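You operate a simulated robot arm through the tools that you are given. There is no shell and no other tool. Be economical: measure what you need, move in short steps, check, and stop when the job is done.

You are at the controls of a simulated robot arm. One attempt, no reset.

TASK
Wipe both splashes off the drainer and bin the cloth.
Fine: shut the rag bin lid again.

Only the result counts: the job must be done as asked and must still hold three seconds after the hand-in. Knocking over, shifting, dropping, spilling or breaking anything else fails it. A push-on lid holds only when it is set on centred and level and pressed home; a screw cap is set on level and turned clockwise until tight. Flat cloth is picked up by pressing the open fingertips on it (5 to 10 N) and closing them slowly along it; thin cloth reads only 2 to 8 mm in the jaws.

THE ROBOT
A 7-joint arm with a two-finger parallel gripper, fixed in place. Base frame: the origin is at the foot of the arm, x ahead of it, y to its left, z up. Lengths are in mm, angles in rad, forces in N, time in s.
With the tool pointing down near the work surface it reaches from about 480 to 920 mm from the base axis. Its first joint turns from -2.007 to 2.007 rad. Payload 3.91 kg.
Tool frame: the origin (TCP) lies between the finger pads and is the grasp point; the fingertips stand 30 mm ahead of it; z points along the fingers, y is the line along which they close. The gripper opens to 110 mm. The fingers are 20 mm wide and 10 mm thick; the gripper's body (48 by 112 mm) begins 55 mm behind the TCP.
Orientation is that of the tool frame in the base frame, as a unit quaternion [w, x, y, z]. With the fingers straight down and closing along the base's y, the tool's x points along the base's -x, its y along +y and its z along -z.

THE INTERFACE
- The arm moves only by the tool step_arm. Its arguments are lists of equal length, an entry for each row: "delta_pos": the shift along the base's x, y, z in mm, a list of three; "turn": the turn, a rotation vector about the base's x, y, z in rad, a list of three; "grip": the closure, from 0 (fully open) to 1 (shut). In form: {"delta_pos": [[dx, dy, dz], ...], "turn": [[rx, ry, rz], ...], "grip": [grip, ...]}. A call has 1 to 10 rows; each row shifts and turns the commanded pose from where the row before left it. Each row takes 0.2 s and may step no farther than 50 mm and 0.15 rad from the row before; otherwise, or with a gripper value out of range, the whole call is refused. Where a pose cannot be reached the arm comes as near as it can. A force on the tool above 60 N (or 10 N above the force at the start of the call, whichever is more), or a blocked arm, ends the call early, and 0.2 s more pass. The fingers move at their own pace (about 153 mm/s each) and stop on an object; they squeeze with about 45 N. The grip force told is the motor's: it shows also when the fingers shut on nothing. Time passes only in rows, and 0.2 s behind the last, so rows that do not move let the fingers close. The reply holds the time, the measured pose of the TCP, the force on the tool along the base axes, the opening and the grip force, in the units named above and with some noise, and new pictures: "views" is both (left out), scene, wrist or none.
- Cameras (640 x 400 px; columns grow to the right, rows downward): "scene" is fixed at [222, 491.5, 1412.9]; the picture's right is [-0.85, -0.53, 0.00], its down [-0.23, 0.37, -0.90] and it looks along [0.48, -0.77, -0.43] (base axes); focal length 346 px, centre (320, 200). "wrist" rides on the gripper at [72, 17, -103] in the tool frame; the picture's right is [-0.23, 0.97, 0.00], its down [-0.76, -0.18, -0.62] and it looks along [-0.61, -0.14, 0.78] (tool axes); focal length 222 px, centre (320, 200). There is no depth. A picture from a camera that has moved, and an enlarged one, comes with that camera's place and axes in the base frame and with its lens. The place of the scene camera against the robot may be out by one fixed shift of up to 25 mm in any direction.
- raise_lower(by): slides the trunk up (or, below 0, down) by that many mm; the arm rides with it, the base frame stays. It gives what a move gives, with no picture.
- close_up(camera, box): a new picture of the part [left, top, right, bottom] of that camera's present view, enlarged. The clock stands still meanwhile.
- sign_off(): hands the job in; it is judged then, once.

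Go step by step. Nothing tells you positions but the pictures and the camera data: compare them with the known pose of the tool, close in by small moves and look again before you grip or let go. The budget is 120 turns and 170 pictures, counting those below and the enlarged ones. Unless the task says otherwise, let go and move clear before handing in, and close with one line.

The tools are called by a JSON object that holds its "op" and its "data". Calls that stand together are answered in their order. step_arm: Moves the arm, as the interface text tells. Its arguments: {"type":"object","properties":{"delta_pos":{"type":"array"},"turn":{"type":"array"},"grip":{"type":"array"},"views":{"type":"string","enum":["both","scene","wrist","none"]}},"required":["delta_pos","turn","grip"]} The other tools are called the same way: raise_lower (by) slides the trunk up or down; close_up (camera, box) takes an enlarged picture of a part of a camera's view; sign_off () hands the job in.

At the start:

```text
time_s: 0.0
tcp_pos: [659.2, -107.5, 1127.8]
ee_rot: [0.001, 0.0, 1.0, 0.0]
contact_force: [0.2, 0.9, -0.6]
finger_gap: 110.2
finger_force: 0.0
trunk travel left (down, up): [-650.0, 340.0]
```

scene: 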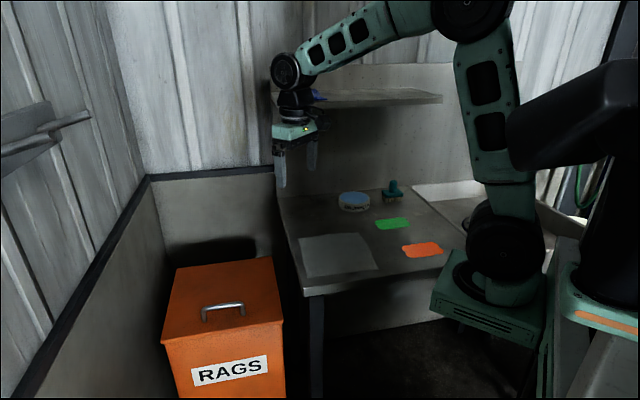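
wrist: 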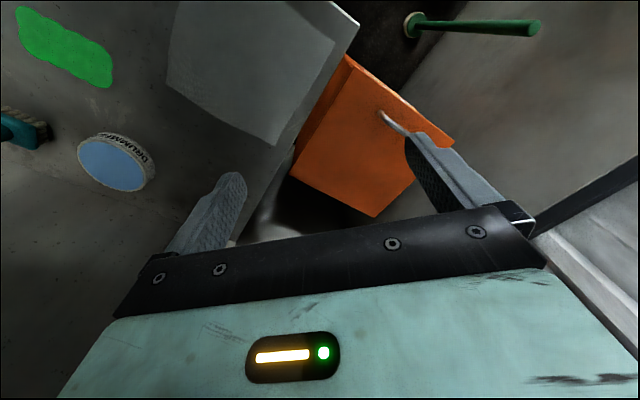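

I see the cloth (grey, about x 614, y -234), a green and an orange splash beyond it, and the orange rag bin with a handled lid. I'll look closer first.

{"op": "close_up", "data": {"camera": "scene", "box": [140, 230, 320, 400]}}

{"op": "close_up", "data": {"camera": "scene", "box": [280, 160, 480, 300]}}

{"op": "close_up", "data": {"camera": "wrist", "box": [160, 0, 480, 220]}}

```text
2.35 times, centred on (230, 315) of scene
camera zoom: at [222.0, 491.5, 1412.9], right [-0.85, -0.53, 0.0], down [-0.23, 0.37, -0.9], along [0.48, -0.77, -0.43], focal length 813 px, centre (532, -71)
```

zoom: 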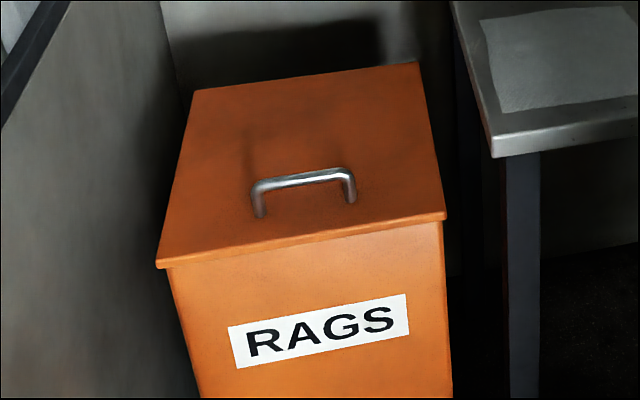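

```text
2.86 times, centred on (380, 230) of scene
camera zoom: at [222.0, 491.5, 1412.9], right [-0.85, -0.53, 0.0], down [-0.23, 0.37, -0.9], along [0.48, -0.77, -0.43], focal length 988 px, centre (149, 114)
```

zoom: 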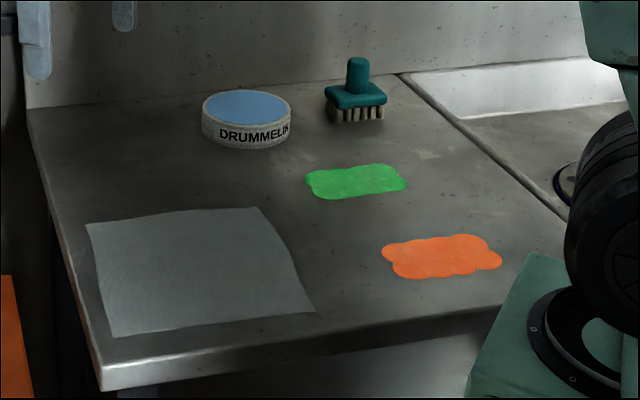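

```text
1.82 times, centred on (320, 110) of wrist
camera zoom: at [585.1, -89.9, 1230.9], right [0.23, 0.97, 0.0], down [0.76, -0.18, 0.62], along [0.61, -0.14, -0.78], focal length 404 px, centre (320, 364)
```

zoom: 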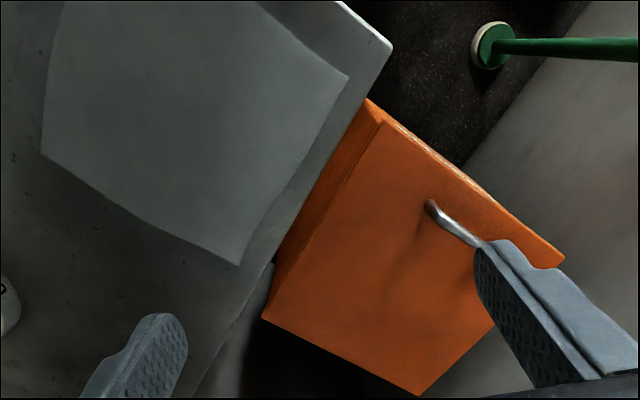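

The bin is a square standing at 45° to the base axes. Its lid top is at z≈730 and the handle, near the front edge, is at about (808, 33), so the lid looks hinged at the back. I'll turn the fingers across the handle and come in above it.

{"op": "step_arm", "data": {"delta_pos": [[25, 23, -20], [25, 23, -20], [25, 23, -20], [25, 23, -20], [25, 23, -20], [24, 24, -20]], "turn": [[0, 0, 0.131], [0, 0, 0.131], [0, 0, 0.131], [0, 0, 0.131], [0, 0, 0.131], [0, 0, 0.13]], "grip": [0, 0, 0, 0, 0, 0]}}

```text
time_s: 1.4
tcp_pos: [806.1, 32.6, 1007.6]
ee_rot: [-0.001, -0.384, 0.923, 0.0]
contact_force: [0.3, -0.3, 0.7]
finger_gap: 110.2
finger_force: 0.0
trunk travel left (down, up): [-650.0, 340.0]
camera wrist: at [743.5, -7.0, 1111.0], right [-0.53, 0.85, 0.0], down [0.66, 0.41, 0.62], along [0.53, 0.33, -0.78], focal length 222 px, centre (320, 200)
```

scene: 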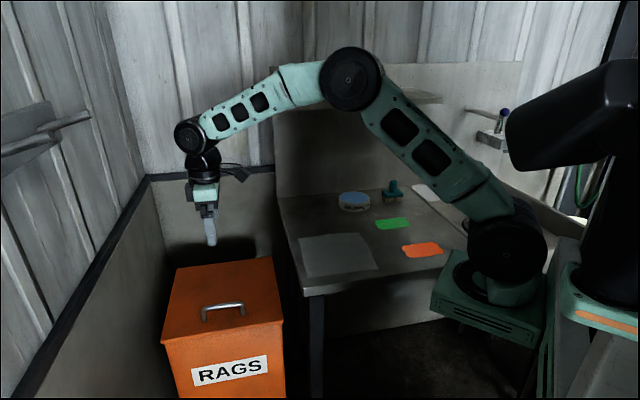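
wrist: 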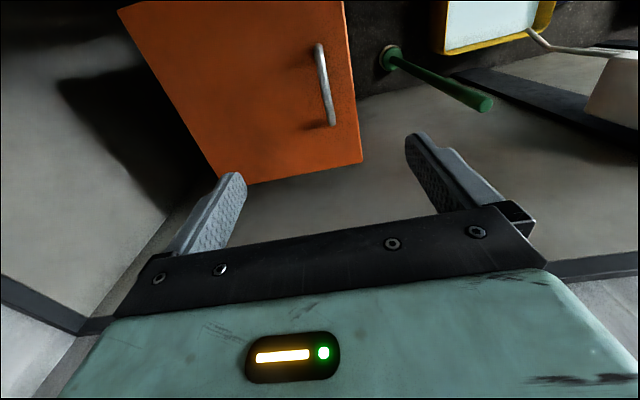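

{"op": "step_arm", "data": {"delta_pos": [[-1, 3, -40], [-1, 3, -40], [0, 2, -40], [0, 0, -25]], "turn": [[0, 0, 0], [0, 0, -0.02], [0, 0, 0], [0, 0, 0]], "grip": [0, 0, 0, 0]}}

```text
time_s: 2.4
tcp_pos: [806.5, 40.1, 862.3]
ee_rot: [0.0, -0.373, 0.928, 0.001]
contact_force: [1.6, -0.3, -0.5]
finger_gap: 109.9
finger_force: 0.0
trunk travel left (down, up): [-650.0, 340.0]
camera wrist: at [741.1, 2.5, 966.0], right [-0.51, 0.86, 0.0], down [0.67, 0.4, 0.62], along [0.54, 0.32, -0.78], focal length 222 px, centre (320, 200)
```

scene: 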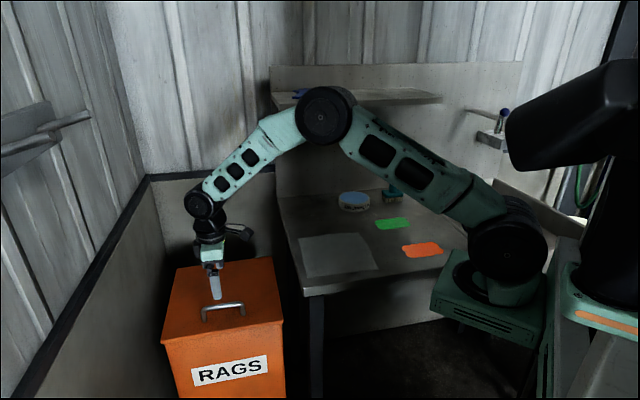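
wrist: 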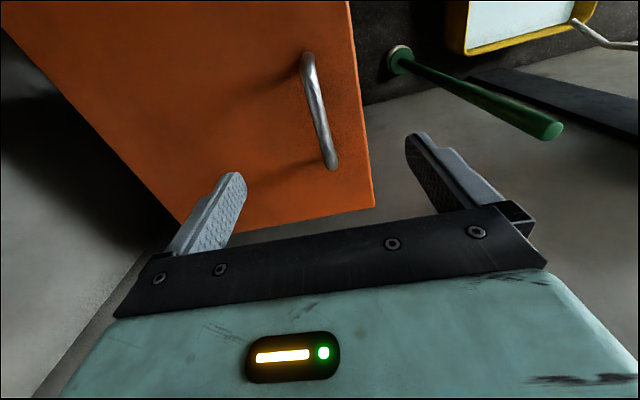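

{"op": "step_arm", "data": {"delta_pos": [[-2, 0, -30], [-2, 0, -30], [0, 0, -15]], "turn": [[0, 0, 0.01], [0, 0, 0.01], [0, 0, 0]], "grip": [0, 0, 0]}}

{"op": "close_up", "data": {"camera": "scene", "box": [160, 220, 300, 330]}}

```text
time_s: 3.2
tcp_pos: [800.7, 40.6, 787.8]
ee_rot: [0.001, -0.382, 0.924, 0.0]
contact_force: [-0.6, 0.7, 0.5]
finger_gap: 109.9
finger_force: 0.0
trunk travel left (down, up): [-650.0, 340.0]
camera wrist: at [738.1, 1.5, 891.3], right [-0.53, 0.85, 0.0], down [0.66, 0.41, 0.62], along [0.53, 0.33, -0.78], focal length 222 px, centre (320, 200)
```

scene: 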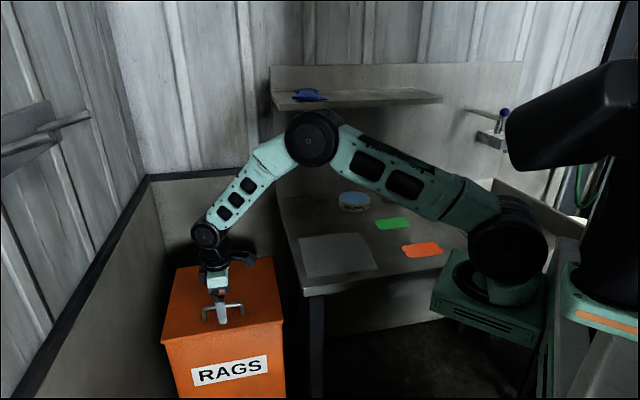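
wrist: 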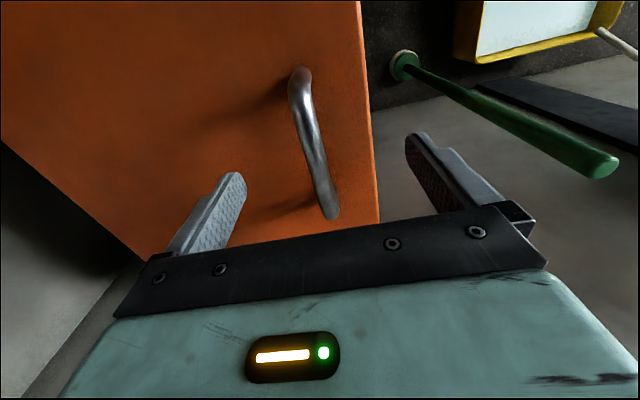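

```text
3.64 times, centred on (230, 275) of scene
camera zoom: at [222.0, 491.5, 1412.9], right [-0.85, -0.53, 0.0], down [-0.23, 0.37, -0.9], along [0.48, -0.77, -0.43], focal length 1257 px, centre (647, -73)
```

zoom: 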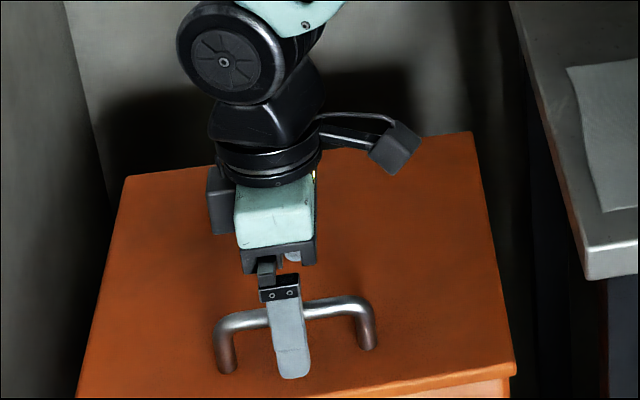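

{"op": "step_arm", "data": {"delta_pos": [[0, 0, -8], [0, 0, -8], [0, 0, 0], [0, 0, 0], [0, 0, 0], [0, 0, 0]], "turn": [[0, 0, 0], [0, 0, 0], [0, 0, 0], [0, 0, 0], [0, 0, 0], [0, 0, 0]], "grip": [0, 0, 0.4, 0.7, 0.85, 1]}}

```text
time_s: 4.6
tcp_pos: [803.6, 40.2, 771.8]
ee_rot: [0.001, -0.382, 0.924, 0.0]
contact_force: [9.9, -7.1, -3.6]
finger_gap: 13.8
finger_force: 45.0
trunk travel left (down, up): [-650.0, 340.0]
camera wrist: at [738.7, -0.3, 874.8], right [-0.53, 0.85, 0.0], down [0.66, 0.41, 0.62], along [0.53, 0.33, -0.78], focal length 222 px, centre (320, 200)
```

scene: 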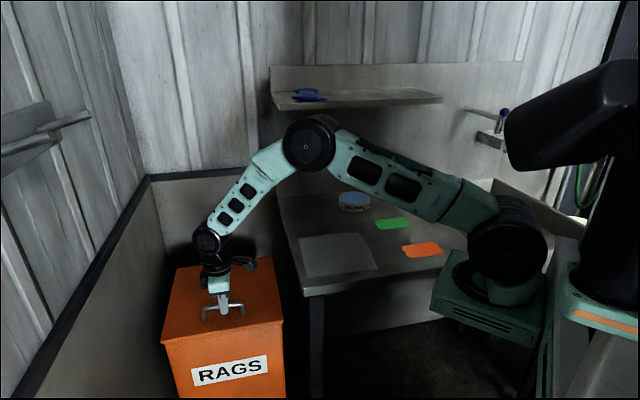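
wrist: 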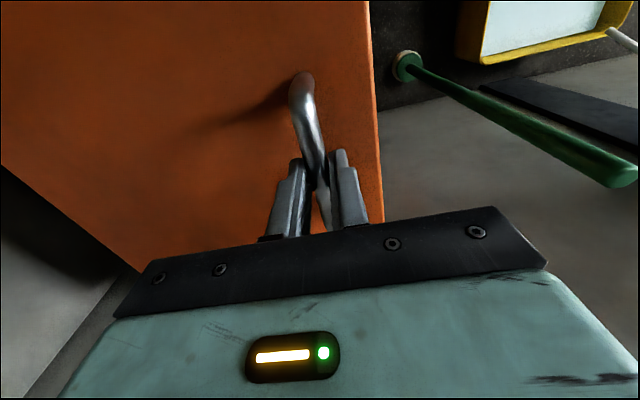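

{"op": "step_arm", "data": {"delta_pos": [[1, -1, 10], [2, -2, 10], [2, -2, 10], [2, -2, 10]], "turn": [[0, 0, 0], [0, 0, 0], [0, 0, 0], [0, 0, 0]], "grip": [1, 1, 1, 1]}}

{"op": "close_up", "data": {"camera": "scene", "box": [140, 230, 300, 330]}}

```text
time_s: 5.6
tcp_pos: [809.7, 31.6, 809.6]
ee_rot: [0.001, -0.382, 0.924, -0.001]
contact_force: [21.9, -14.3, -12.8]
finger_gap: 13.8
finger_force: 44.8
trunk travel left (down, up): [-650.0, 340.0]
camera wrist: at [746.2, -7.7, 913.6], right [-0.53, 0.85, 0.0], down [0.66, 0.41, 0.62], along [0.53, 0.33, -0.78], focal length 222 px, centre (320, 200)
```

scene: 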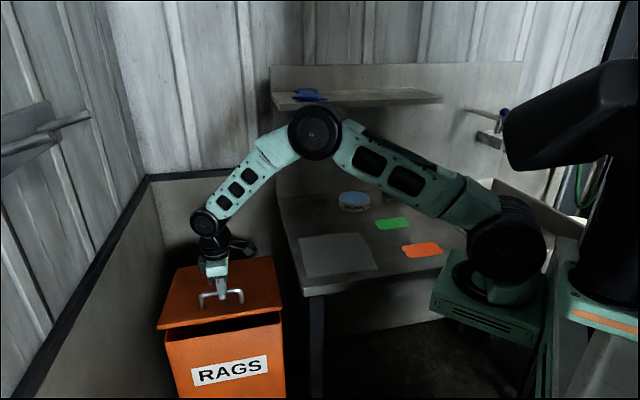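
wrist: 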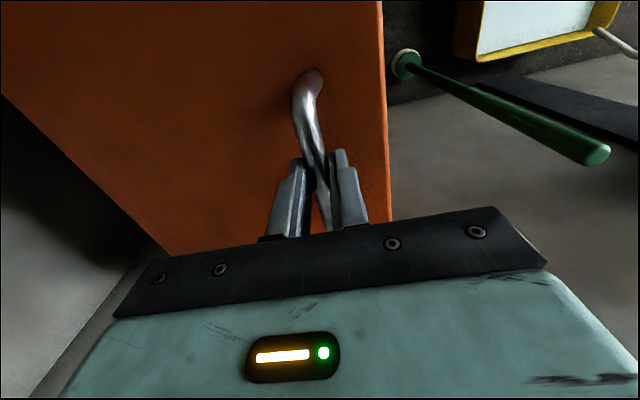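

```text
4.00 times, centred on (220, 280) of scene
camera zoom: at [222.0, 491.5, 1412.9], right [-0.85, -0.53, 0.0], down [-0.23, 0.37, -0.9], along [0.48, -0.77, -0.43], focal length 1382 px, centre (720, -120)
```

zoom: 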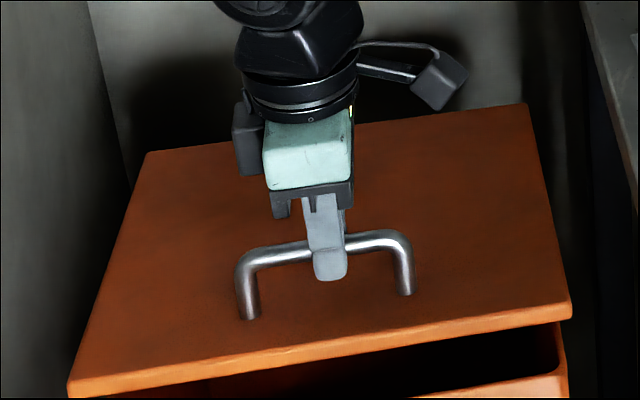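

{"op": "step_arm", "data": {"delta_pos": [[5, -5, 9], [4, -4, 10], [4, -4, 10], [3, -3, 10], [4, -4, 9], [4, -4, 9], [4, -4, 9], [4, -4, 8]], "turn": [[0, 0, 0], [0, 0, 0], [0, 0, 0], [0, 0, 0], [0, 0, 0], [0, 0, 0], [0, 0, 0], [0, 0, 0]], "grip": [1, 1, 1, 1, 1, 1, 1, 1], "views": "scene"}}

```text
time_s: 7.4
tcp_pos: [838.5, 2.8, 887.2]
ee_rot: [-0.001, -0.383, 0.924, 0.0]
contact_force: [-19.7, 4.9, 9.3]
finger_gap: 13.5
finger_force: 45.6
trunk travel left (down, up): [-650.0, 340.0]
```

scene: 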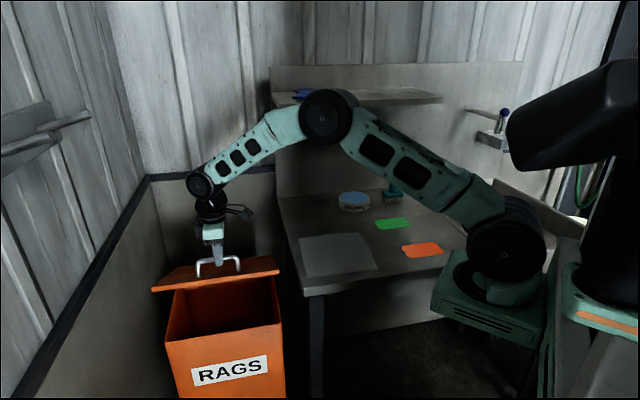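

{"op": "step_arm", "data": {"delta_pos": [[5, -5, 9], [5, -5, 9], [6, -6, 8], [6, -6, 9], [8, -8, 8]], "turn": [[0, 0, 0], [0, 0, 0], [0, 0, 0], [0, 0, 0], [0, 0, 0]], "grip": [1, 1, 1, 1, 1], "views": "scene"}}

```text
time_s: 8.6
tcp_pos: [871.3, -27.8, 931.4]
ee_rot: [0.001, -0.381, 0.924, -0.001]
contact_force: [-13.8, 4.7, 11.9]
finger_gap: 13.8
finger_force: 44.9
trunk travel left (down, up): [-650.0, 340.0]
```

scene: 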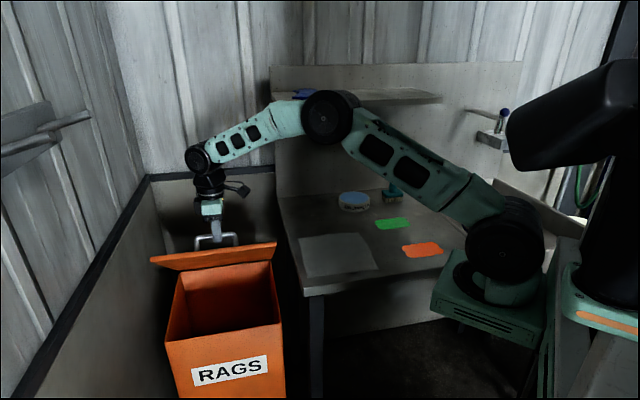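

{"op": "step_arm", "data": {"delta_pos": [[6, -6, 7], [6, -6, 6], [6, -6, 6], [7, -7, 6], [7, -7, 5], [7, -7, 5]], "turn": [[0, 0, 0], [0, 0, 0], [0, 0, 0], [0, 0, 0], [0, 0, 0], [0, 0, 0]], "grip": [1, 1, 1, 1, 1, 1], "views": "scene"}}

```text
time_s: 10.0
tcp_pos: [909.2, -67.5, 963.4]
ee_rot: [0.0, -0.382, 0.924, 0.0]
contact_force: [2.5, 7.5, 1.7]
finger_gap: 13.6
finger_force: 45.0
trunk travel left (down, up): [-650.0, 340.0]
```

scene: 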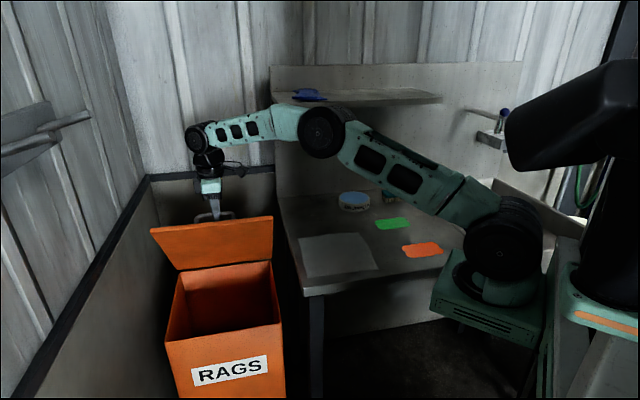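

{"op": "step_arm", "data": {"delta_pos": [[7, -7, 4], [7, -7, 4], [7, -7, 4], [7, -7, 3], [7, -7, 2], [7, -7, 1], [7, -7, 0], [7, -7, 0]], "turn": [[0, 0, 0], [0, 0, 0], [0, 0, 0], [0, 0, 0], [0, 0, 0], [0, 0, 0], [0, 0, 0], [0, 0, 0]], "grip": [1, 1, 1, 1, 1, 1, 1, 1], "views": "scene"}}

```text
time_s: 11.8
tcp_pos: [936.1, -119.3, 979.4]
ee_rot: [0.003, -0.384, 0.923, -0.001]
contact_force: [23.6, 29.4, 17.0]
finger_gap: 13.8
finger_force: 44.7
out of reach, approached as far as the arm can: row 4, 5, 6, 7, 8
trunk travel left (down, up): [-650.0, 340.0]
```

scene: 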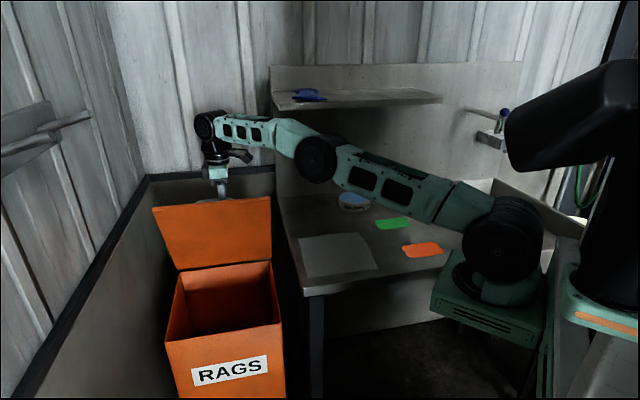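

The lid is up to about 75° and the arm is at the end of its reach. I'll ease the grip slightly, with the finger still hooked behind the bar, to see whether the lid stays up by itself.

{"op": "step_arm", "data": {"delta_pos": [[0, 0, 0], [0, 0, 0], [0, 0, 0], [0, 0, 0]], "turn": [[0, 0, 0], [0, 0, 0], [0, 0, 0], [0, 0, 0]], "grip": [0.75, 0.75, 0.75, 0.75]}}

{"op": "close_up", "data": {"camera": "scene", "box": [130, 130, 310, 290]}}

```text
time_s: 12.8
tcp_pos: [934.3, -124.2, 977.2]
ee_rot: [-0.001, -0.381, 0.924, 0.0]
contact_force: [-1.1, -0.6, 0.7]
finger_gap: 27.9
finger_force: 0.6
trunk travel left (down, up): [-650.0, 340.0]
camera wrist: at [870.9, -163.2, 1080.3], right [-0.53, 0.85, 0.0], down [0.67, 0.41, 0.62], along [0.53, 0.33, -0.78], focal length 222 px, centre (320, 200)
```

scene: 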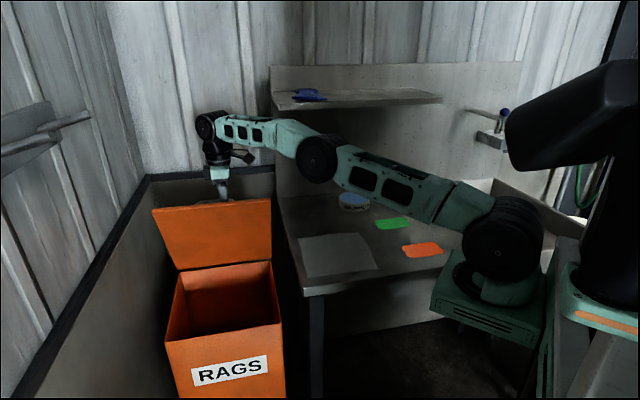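
wrist: 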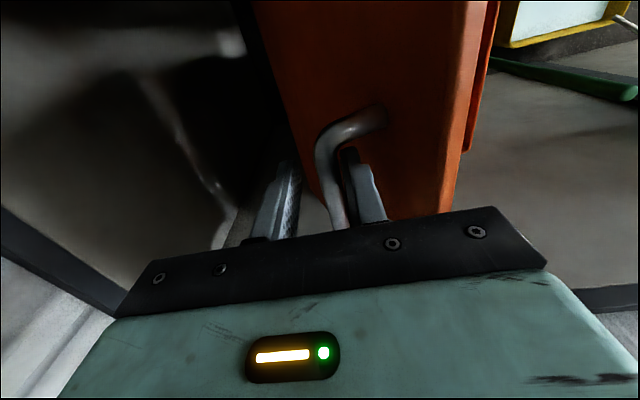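

```text
2.50 times, centred on (220, 210) of scene
camera zoom: at [222.0, 491.5, 1412.9], right [-0.85, -0.53, 0.0], down [-0.23, 0.37, -0.9], along [0.48, -0.77, -0.43], focal length 864 px, centre (570, 175)
```

zoom: 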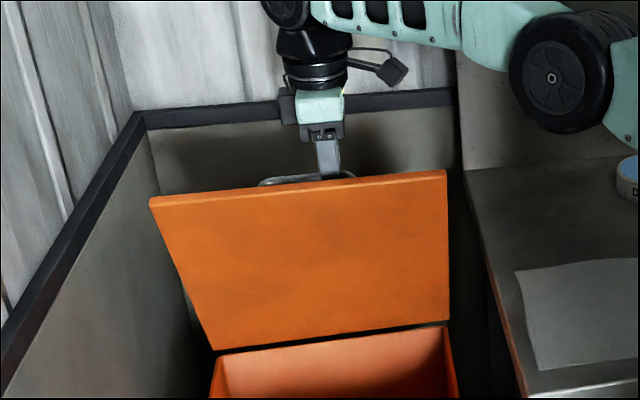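

The forces are nil and the lid isn't resting on the finger, so it seems to hold. I'll raise the trunk to draw the fingers straight up off the bar.

{"op": "raise_lower", "data": {"by": 70}}

{"op": "close_up", "data": {"camera": "scene", "box": [130, 130, 310, 290]}}

```text
time_s: 13.9
tcp_pos: [934.5, -123.3, 1046.2]
ee_rot: [0.0, -0.383, 0.924, 0.0]
contact_force: [0.0, -0.1, 0.3]
finger_gap: 27.4
finger_force: 0.0
trunk travel left (down, up): [-720.0, 270.0]
```

```text
2.50 times, centred on (220, 210) of scene
camera zoom: at [222.0, 491.5, 1412.9], right [-0.85, -0.53, 0.0], down [-0.23, 0.37, -0.9], along [0.48, -0.77, -0.43], focal length 864 px, centre (570, 175)
```

zoom: 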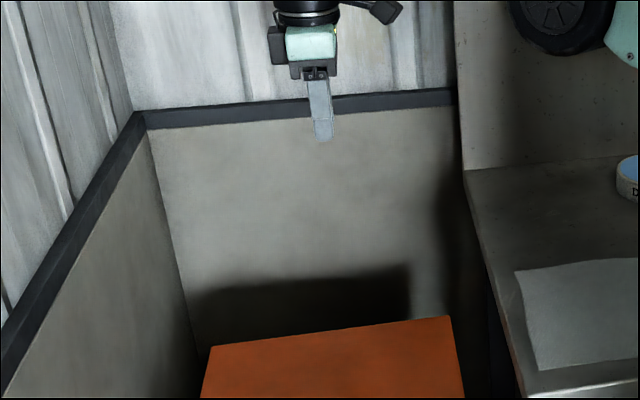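

The lid fell shut again, so it has to go past vertical. I'll raise the trunk so the arm can reach further, then grip the handle at its nearer end.

{"op": "step_arm", "data": {"delta_pos": [[-30, 28, 0], [-30, 28, 0], [-30, 28, 0], [-30, 28, 0], [-32, 29, 0]], "turn": [[0, 0, 0], [0, 0, 0], [0, 0, 0], [0, 0, 0], [0, 0, 0]], "grip": [0, 0, 0, 0, 0], "views": "none"}}

{"op": "raise_lower", "data": {"by": 150}}

{"op": "step_arm", "data": {"delta_pos": [[0, 0, -50], [0, 0, -50], [0, 0, -50], [0, 0, -50], [0, 0, -50]], "turn": [[0, 0, 0], [0, 0, 0], [0, 0, 0], [0, 0, 0], [0, 0, 0]], "grip": [0, 0, 0, 0, 0]}}

```text
time_s: 15.1
tcp_pos: [782.4, 17.5, 1047.5]
ee_rot: [-0.001, -0.382, 0.924, 0.001]
contact_force: [-0.6, 0.2, 0.4]
finger_gap: 110.0
finger_force: 0.1
trunk travel left (down, up): [-720.0, 270.0]
```

```text
time_s: 16.8
tcp_pos: [783.0, 18.0, 1197.5]
ee_rot: [0.0, -0.383, 0.924, 0.0]
contact_force: [0.9, -0.4, -0.2]
finger_gap: 110.0
finger_force: 0.0
trunk travel left (down, up): [-870.0, 120.0]
```

```text
time_s: 18.0
tcp_pos: [783.9, 18.0, 945.4]
ee_rot: [0.0, -0.383, 0.924, 0.0]
contact_force: [0.2, -0.6, 0.8]
finger_gap: 109.8
finger_force: 0.1
trunk travel left (down, up): [-870.0, 120.0]
camera wrist: at [719.9, -21.6, 1049.3], right [-0.53, 0.85, 0.0], down [0.66, 0.41, 0.62], along [0.53, 0.33, -0.78], focal length 222 px, centre (320, 200)
```

scene: 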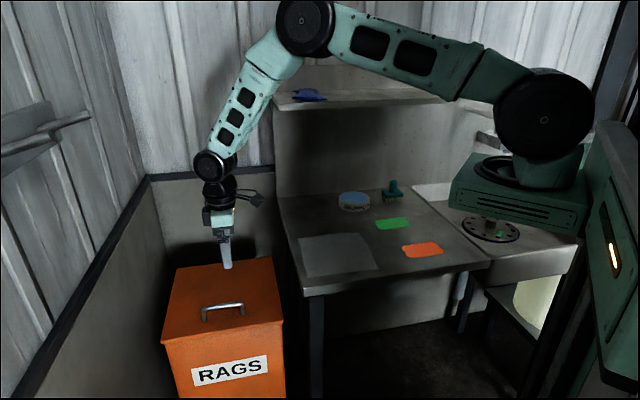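
wrist: 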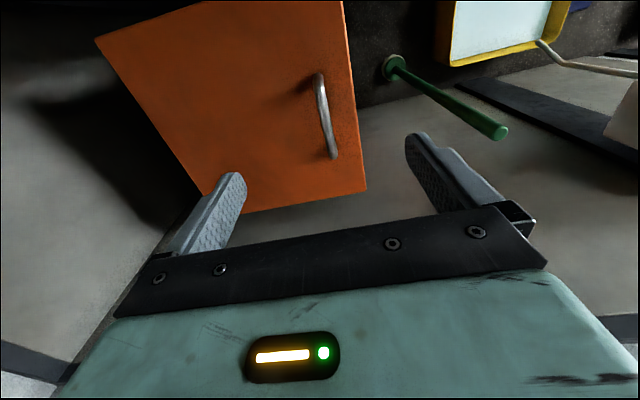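

{"op": "step_arm", "data": {"delta_pos": [[0, 0, -45], [0, 0, -45], [0, 0, -45], [0, 0, -25], [0, 0, -13]], "turn": [[0, 0, 0], [0, 0, 0], [0, 0, 0], [0, 0, 0], [0, 0, 0]], "grip": [0, 0, 0, 0, 0]}}

```text
time_s: 19.2
tcp_pos: [782.4, 18.0, 774.2]
ee_rot: [0.0, -0.383, 0.924, 0.001]
contact_force: [-0.7, -0.5, 0.0]
finger_gap: 110.0
finger_force: 0.2
trunk travel left (down, up): [-870.0, 120.0]
camera wrist: at [719.7, -21.7, 877.0], right [-0.53, 0.85, 0.0], down [0.66, 0.41, 0.62], along [0.53, 0.33, -0.78], focal length 222 px, centre (320, 200)
```

scene: 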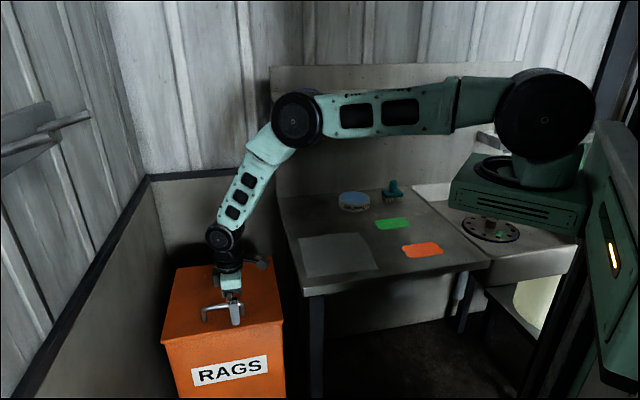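
wrist: 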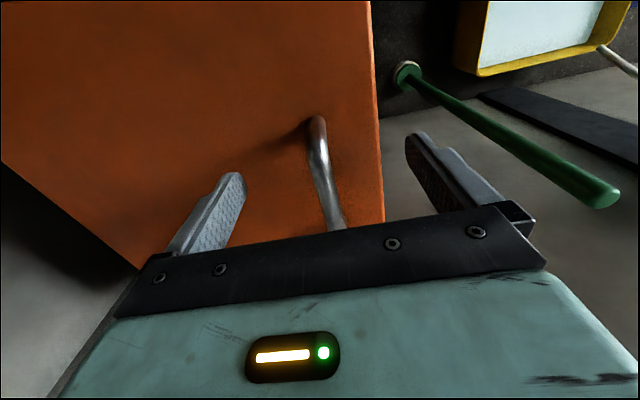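

{"op": "step_arm", "data": {"delta_pos": [[0, 0, -2], [0, 0, 0], [0, 0, 0], [0, 0, 0], [0, 0, 0]], "turn": [[0, 0, 0], [0, 0, 0], [0, 0, 0], [0, 0, 0], [0, 0, 0]], "grip": [0.4, 0.7, 0.85, 1, 1], "views": "none"}}

{"op": "step_arm", "data": {"delta_pos": [[3, -3, 10], [3, -3, 10], [3, -3, 10], [3, -3, 10], [3, -3, 10], [3, -3, 10], [4, -4, 10], [4, -4, 9], [4, -4, 9], [4, -4, 9]], "turn": [[0, 0, 0], [0, 0, 0], [0, 0, 0], [0, 0, 0], [0, 0, 0], [0, 0, 0], [0, 0, 0], [0, 0, 0], [0, 0, 0], [0, 0, 0]], "grip": [1, 1, 1, 1, 1, 1, 1, 1, 1, 1], "views": "none"}}

```text
time_s: 20.4
tcp_pos: [782.3, 18.9, 772.4]
ee_rot: [0.0, -0.382, 0.924, 0.001]
contact_force: [-6.9, 7.5, 2.1]
finger_gap: 13.6
finger_force: 44.8
trunk travel left (down, up): [-870.0, 120.0]
```

```text
time_s: 22.2
tcp_pos: [802.0, 1.3, 845.8]
ee_rot: [-0.006, -0.382, 0.924, 0.008]
contact_force: [-13.3, 8.3, 2.3]
finger_gap: 13.7
finger_force: 44.9
trunk travel left (down, up): [-870.0, 120.0]
stopped in row 8: the force on the tool passed its limit (the readings are from after the stop); the commanded pose is now the measured one
```

{"op": "step_arm", "data": {"delta_pos": [[-1, 1, 2]], "turn": [[0, 0, 0]], "grip": [1]}}

```text
time_s: 22.6
tcp_pos: [802.8, -0.7, 848.8]
ee_rot: [-0.005, -0.384, 0.923, 0.004]
contact_force: [-11.5, 7.2, 3.3]
finger_gap: 13.7
finger_force: 45.4
trunk travel left (down, up): [-870.0, 120.0]
camera wrist: at [740.4, -40.0, 952.8], right [-0.53, 0.85, 0.01], down [0.67, 0.41, 0.62], along [0.52, 0.33, -0.79], focal length 222 px, centre (320, 200)
```

scene: 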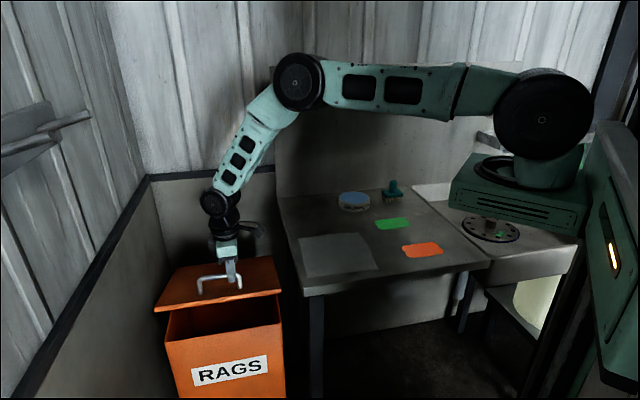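
wrist: 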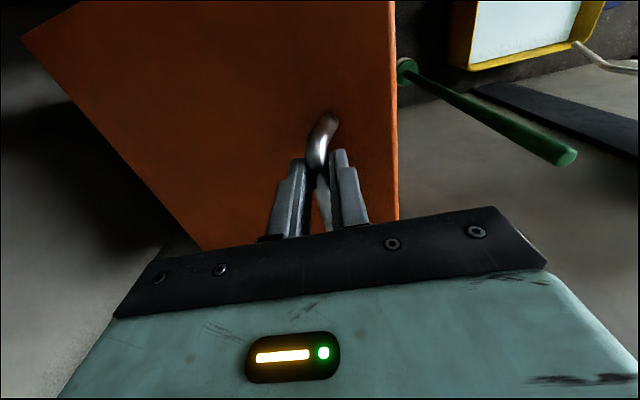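

{"op": "step_arm", "data": {"delta_pos": [[3, -3, 9], [4, -4, 9], [4, -4, 9], [4, -4, 9], [4, -4, 9], [5, -5, 8], [5, -5, 8], [5, -5, 8], [6, -6, 8], [6, -6, 7]], "turn": [[0, 0, 0], [0, 0, 0], [0, 0, 0], [0, 0, 0], [0, 0, 0], [0, 0, 0], [0, 0, 0], [0, 0, 0], [0, 0, 0], [0, 0, 0]], "grip": [1, 1, 1, 1, 1, 1, 1, 1, 1, 1], "views": "none"}}

```text
time_s: 24.8
tcp_pos: [851.7, -46.8, 930.3]
ee_rot: [-0.004, -0.384, 0.924, 0.005]
contact_force: [18.4, -5.9, -27.7]
finger_gap: 13.5
finger_force: 44.8
trunk travel left (down, up): [-870.0, 120.0]
```

{"op": "step_arm", "data": {"delta_pos": [[5, -5, 5], [6, -6, 5], [6, -6, 5], [7, -7, 4], [7, -7, 4], [7, -7, 3], [7, -7, 3], [7, -7, 3], [7, -7, 3], [7, -7, 2]], "turn": [[0, 0, 0], [0, 0, 0], [0, 0, 0], [0, 0, 0], [0, 0, 0], [-0.014, -0.014, 0], [-0.014, -0.014, 0], [-0.014, -0.014, 0], [-0.014, -0.014, 0], [-0.014, -0.014, 0]], "grip": [1, 1, 1, 1, 1, 1, 1, 1, 1, 1], "views": "scene"}}

```text
time_s: 27.0
tcp_pos: [916.9, -111.0, 975.8]
ee_rot: [0.019, -0.384, 0.922, -0.043]
contact_force: [-5.7, 12.2, 39.6]
finger_gap: 13.9
finger_force: 45.0
trunk travel left (down, up): [-870.0, 120.0]
```

scene: 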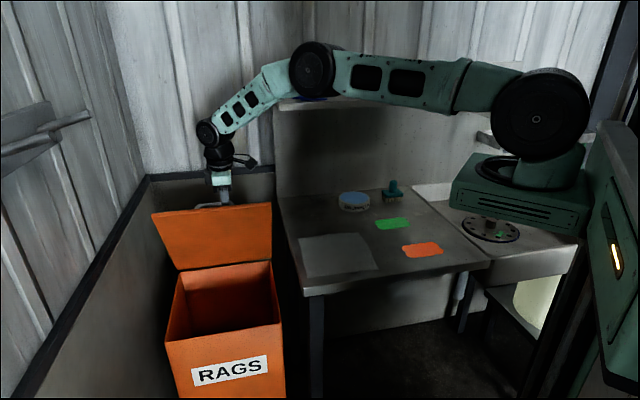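

{"op": "step_arm", "data": {"delta_pos": [[6, -6, 4], [7, -7, 2], [7, -7, 1], [7, -7, 0], [7, -7, 0], [7, -7, 0]], "turn": [[-0.014, -0.014, 0], [-0.014, -0.014, 0], [-0.014, -0.014, 0], [-0.014, -0.014, 0], [0, 0, 0], [0, 0, 0]], "grip": [1, 1, 1, 1, 1, 1]}}

```text
time_s: 28.4
tcp_pos: [958.1, -153.5, 982.8]
ee_rot: [0.035, -0.382, 0.92, -0.08]
contact_force: [10.6, 13.0, 32.9]
finger_gap: 13.9
finger_force: 44.7
trunk travel left (down, up): [-870.0, 120.0]
camera wrist: at [882.1, -180.1, 1081.7], right [-0.52, 0.84, -0.17], down [0.58, 0.49, 0.65], along [0.62, 0.24, -0.74], focal length 222 px, centre (320, 200)
```

scene: 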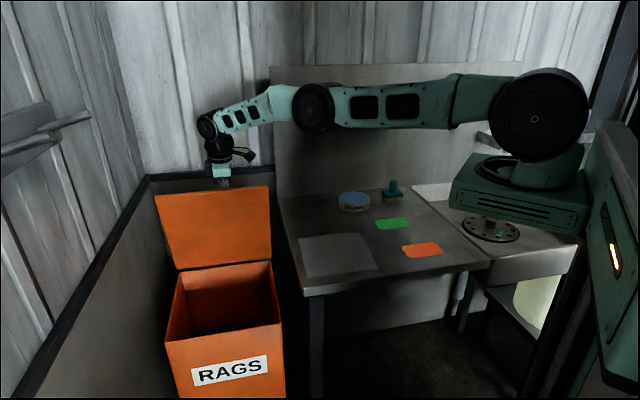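
wrist: 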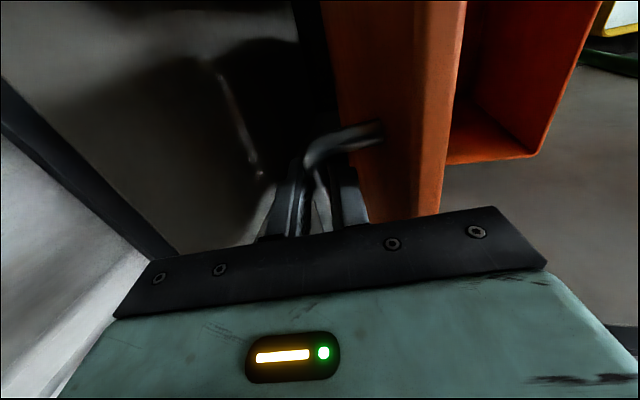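

{"op": "step_arm", "data": {"delta_pos": [[6, -6, 2], [6, -6, 1], [6, -6, 1], [6, -6, 0], [6, -6, 0]], "turn": [[0.014, 0.014, 0], [0.014, 0.014, 0], [0.014, 0.014, 0], [0, 0, 0], [0, 0, 0]], "grip": [1, 1, 1, 1, 1], "views": "wrist"}}

```text
time_s: 29.0
tcp_pos: [957.1, -153.7, 983.0]
ee_rot: [0.036, -0.385, 0.921, -0.057]
contact_force: [11.0, 14.4, -8.9]
finger_gap: 13.8
finger_force: 45.1
out of reach, approached as far as the arm can: row 1, 2
trunk travel left (down, up): [-870.0, 120.0]
stopped in row 2: the force on the tool passed its limit (the readings are from after the stop); the commanded pose is now the measured one
camera wrist: at [882.9, -184.5, 1081.4], right [-0.53, 0.84, -0.12], down [0.59, 0.47, 0.66], along [0.61, 0.27, -0.74], focal length 222 px, centre (320, 200)
```

wrist: 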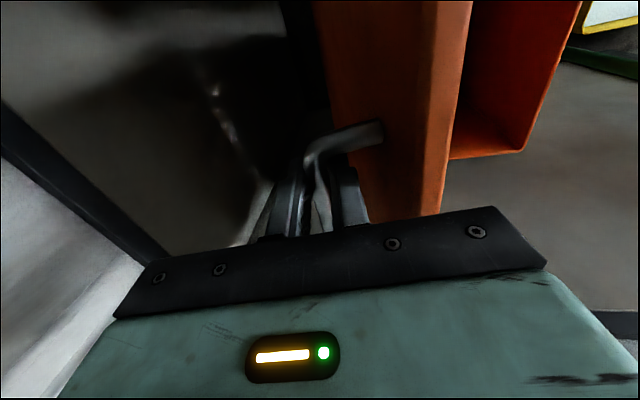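

The arm is at its radial limit with the lid near 82°. Tilting the tool along the handle's axis, in the plane of the pads, brings the wrist closer to the base, so I'll do that and then continue past vertical.

{"op": "step_arm", "data": {"delta_pos": [[0, 0, 0], [0, 0, 0], [0, 0, 0], [0, 0, 0], [0, 0, 0]], "turn": [[0.064, -0.064, 0], [0.064, -0.064, 0], [0.064, -0.064, 0], [0.064, -0.064, 0], [0.064, -0.064, 0]], "grip": [1, 1, 1, 1, 1]}}

```text
time_s: 30.2
tcp_pos: [956.7, -158.3, 985.1]
ee_rot: [0.238, -0.359, 0.902, 0.026]
contact_force: [-3.6, -1.9, 1.9]
finger_gap: 14.3
finger_force: 45.2
trunk travel left (down, up): [-870.0, 120.0]
camera wrist: at [855.7, -215.0, 1040.5], right [-0.5, 0.86, -0.02], down [0.34, 0.22, 0.92], along [0.8, 0.45, -0.4], focal length 222 px, centre (320, 200)
```

scene: 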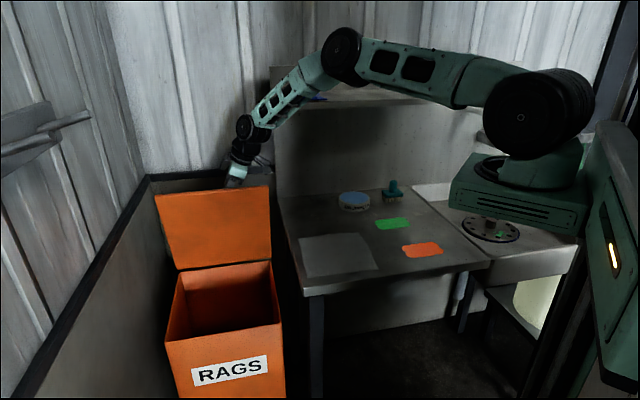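
wrist: 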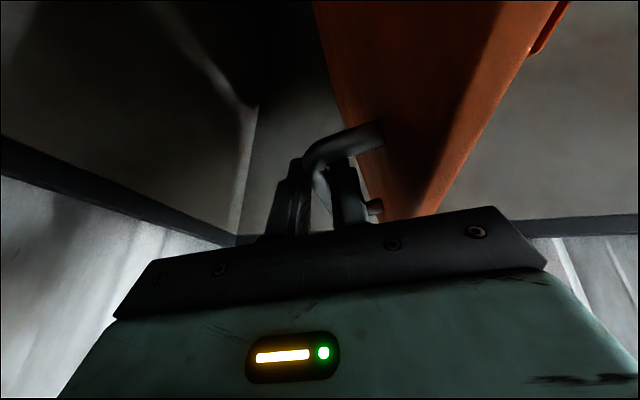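

Now the elbow has slack. I'll continue the arc past vertical.

{"op": "step_arm", "data": {"delta_pos": [[6, -6, 0], [6, -6, 0], [6, -6, 0], [6, -6, -1], [6, -6, -1], [6, -6, -1]], "turn": [[0, 0, 0], [0, 0, 0], [0, 0, 0], [0, 0, 0], [0, 0, 0], [0, 0, 0]], "grip": [1, 1, 1, 1, 1, 1]}}

```text
time_s: 31.6
tcp_pos: [988.1, -171.7, 987.4]
ee_rot: [0.239, -0.369, 0.898, 0.026]
contact_force: [-29.2, -28.8, 1.0]
finger_gap: 14.0
finger_force: 44.6
trunk travel left (down, up): [-870.0, 120.0]
camera wrist: at [889.2, -230.0, 1043.5], right [-0.52, 0.85, -0.02], down [0.33, 0.23, 0.92], along [0.79, 0.47, -0.4], focal length 222 px, centre (320, 200)
```

scene: 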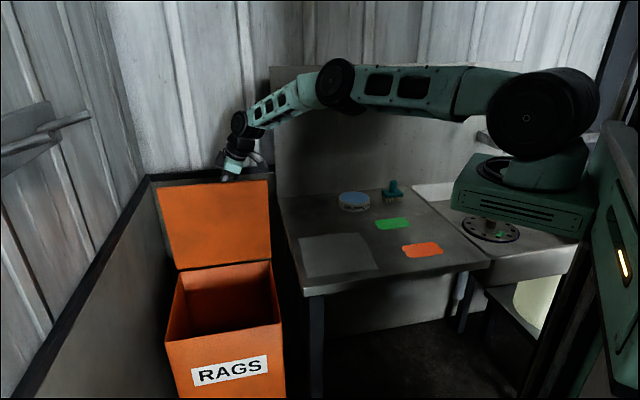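
wrist: 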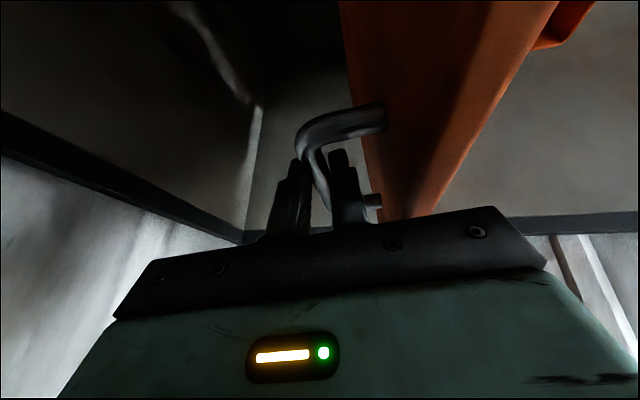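

{"op": "step_arm", "data": {"delta_pos": [[0, 0, 0], [5, -5, 0], [5, -5, 0]], "turn": [[0, 0, 0], [-0.03, 0.03, 0], [-0.03, 0.03, 0]], "grip": [1, 1, 1]}}

{"op": "close_up", "data": {"camera": "scene", "box": [140, 100, 300, 220]}}

```text
time_s: 32.4
tcp_pos: [998.9, -189.8, 982.9]
ee_rot: [0.205, -0.37, 0.906, 0.012]
contact_force: [27.9, 24.1, 13.7]
finger_gap: 13.9
finger_force: 44.8
out of reach, approached as far as the arm can: row 3
trunk travel left (down, up): [-870.0, 120.0]
camera wrist: at [902.9, -242.8, 1048.9], right [-0.51, 0.86, -0.04], down [0.38, 0.27, 0.88], along [0.77, 0.44, -0.47], focal length 222 px, centre (320, 200)
```

scene: 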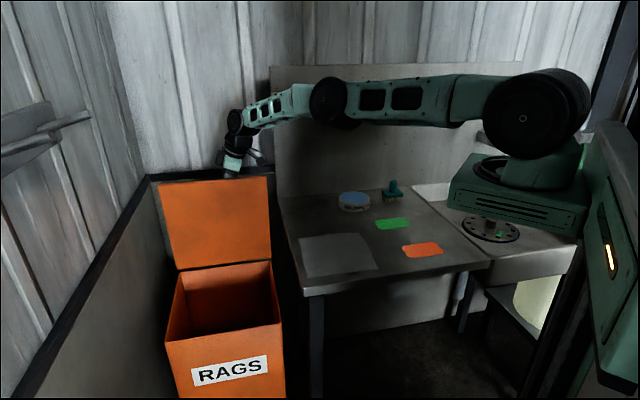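
wrist: 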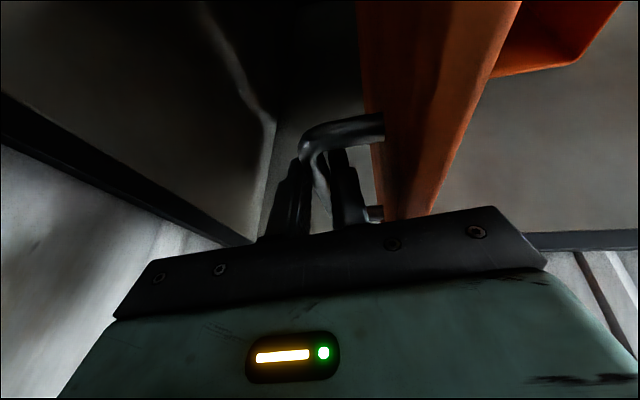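

```text
3.33 times, centred on (220, 160) of scene
camera zoom: at [222.0, 491.5, 1412.9], right [-0.85, -0.53, 0.0], down [-0.23, 0.37, -0.9], along [0.48, -0.77, -0.43], focal length 1152 px, centre (653, 333)
```

zoom: 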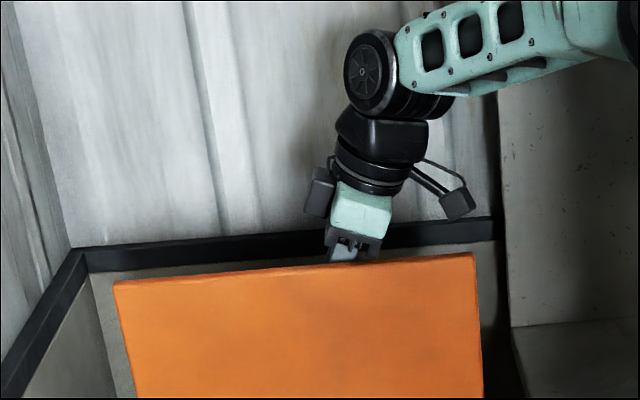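

{"op": "step_arm", "data": {"delta_pos": [[0, 0, 0], [0, 0, 0], [2, -4, 0], [3, -5, -1], [3, -5, -1], [3, -5, -1]], "turn": [[0.05, -0.05, 0], [0.05, -0.05, 0], [0.02, -0.02, 0], [0.02, -0.02, 0], [0, 0, 0], [0, 0, 0]], "grip": [1, 1, 1, 1, 1, 1]}}

{"op": "close_up", "data": {"camera": "scene", "box": [140, 100, 300, 220]}}

```text
time_s: 33.4
tcp_pos: [991.0, -135.2, 985.8]
ee_rot: [0.284, -0.393, 0.872, 0.066]
contact_force: [6.1, 8.5, 39.1]
finger_gap: 14.9
finger_force: 45.2
trunk travel left (down, up): [-870.0, 120.0]
stopped in row 4: the arm was blocked; the commanded pose is now the measured one
camera wrist: at [893.7, -206.3, 1029.5], right [-0.58, 0.81, 0.02], down [0.26, 0.16, 0.95], along [0.77, 0.56, -0.3], focal length 222 px, centre (320, 200)
```

scene: 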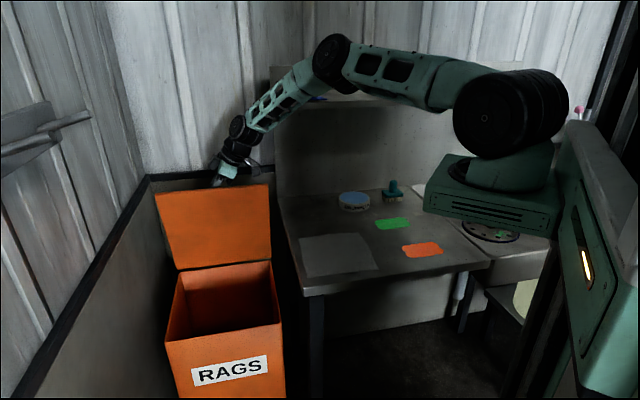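
wrist: 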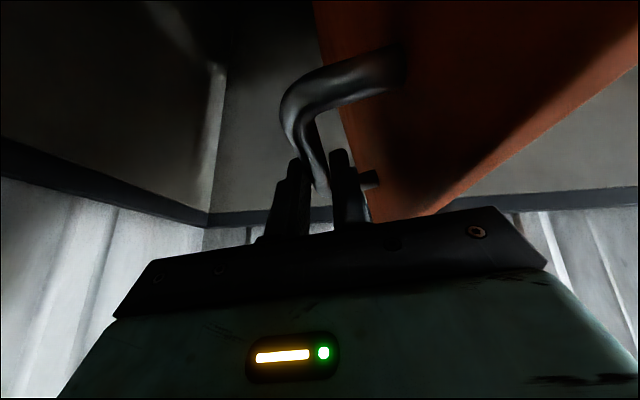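

```text
3.33 times, centred on (220, 160) of scene
camera zoom: at [222.0, 491.5, 1412.9], right [-0.85, -0.53, 0.0], down [-0.23, 0.37, -0.9], along [0.48, -0.77, -0.43], focal length 1152 px, centre (653, 333)
```

zoom: 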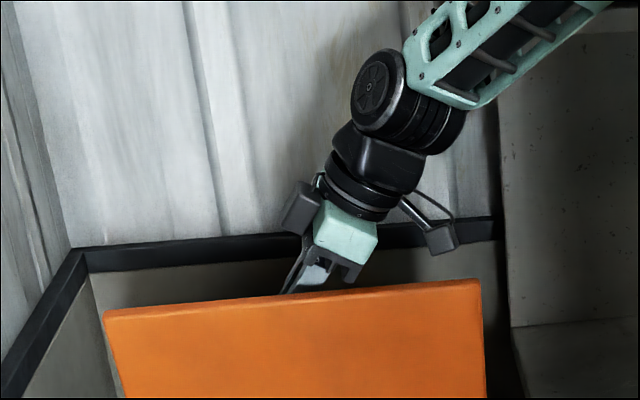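

{"op": "step_arm", "data": {"delta_pos": [[4, -5, 0], [4, -5, 0], [4, -5, 0], [4, -5, 0], [4, -5, 0], [4, -5, 0]], "turn": [[0, 0, 0], [0, 0, 0], [0, 0, 0], [0, 0, 0], [0, 0, 0], [0, 0, 0]], "grip": [1, 1, 1, 1, 1, 1], "views": "scene"}}

```text
time_s: 33.7
tcp_pos: [959.6, -121.9, 983.5]
ee_rot: [0.286, -0.41, 0.862, 0.084]
contact_force: [27.2, 29.2, 6.8]
finger_gap: 15.8
finger_force: 44.7
trunk travel left (down, up): [-870.0, 120.0]
stopped in row 1: the arm was blocked; the commanded pose is now the measured one
```

scene: 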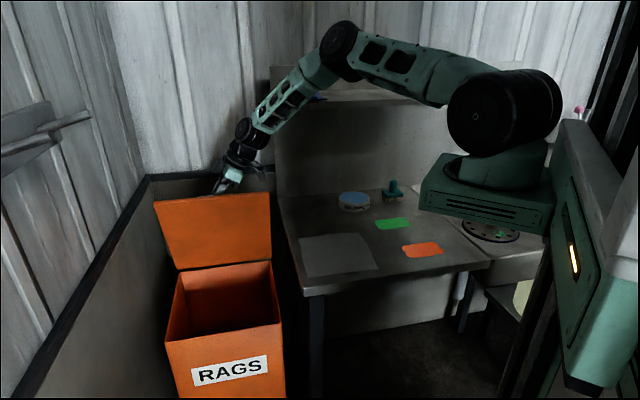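

{"op": "step_arm", "data": {"delta_pos": [[0, 0, 0], [0, 0, 0]], "turn": [[-0.02, 0.02, 0], [-0.02, 0.02, 0]], "grip": [1, 1]}}

```text
time_s: 34.0
tcp_pos: [916.1, -137.9, 990.1]
ee_rot: [0.298, -0.396, 0.863, 0.096]
contact_force: [100.5, 111.6, 24.1]
finger_gap: 16.4
finger_force: 45.6
trunk travel left (down, up): [-870.0, 120.0]
stopped in row 1: the arm was blocked; the commanded pose is now the measured one
camera wrist: at [820.5, -213.6, 1030.6], right [-0.6, 0.79, 0.07], down [0.25, 0.11, 0.96], along [0.76, 0.6, -0.26], focal length 222 px, centre (320, 200)
```

scene: 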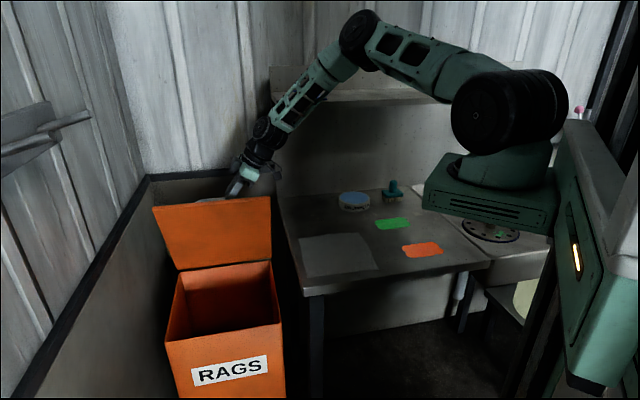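
wrist: 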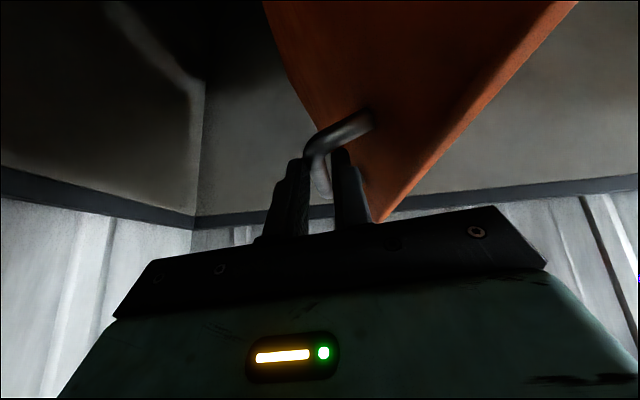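

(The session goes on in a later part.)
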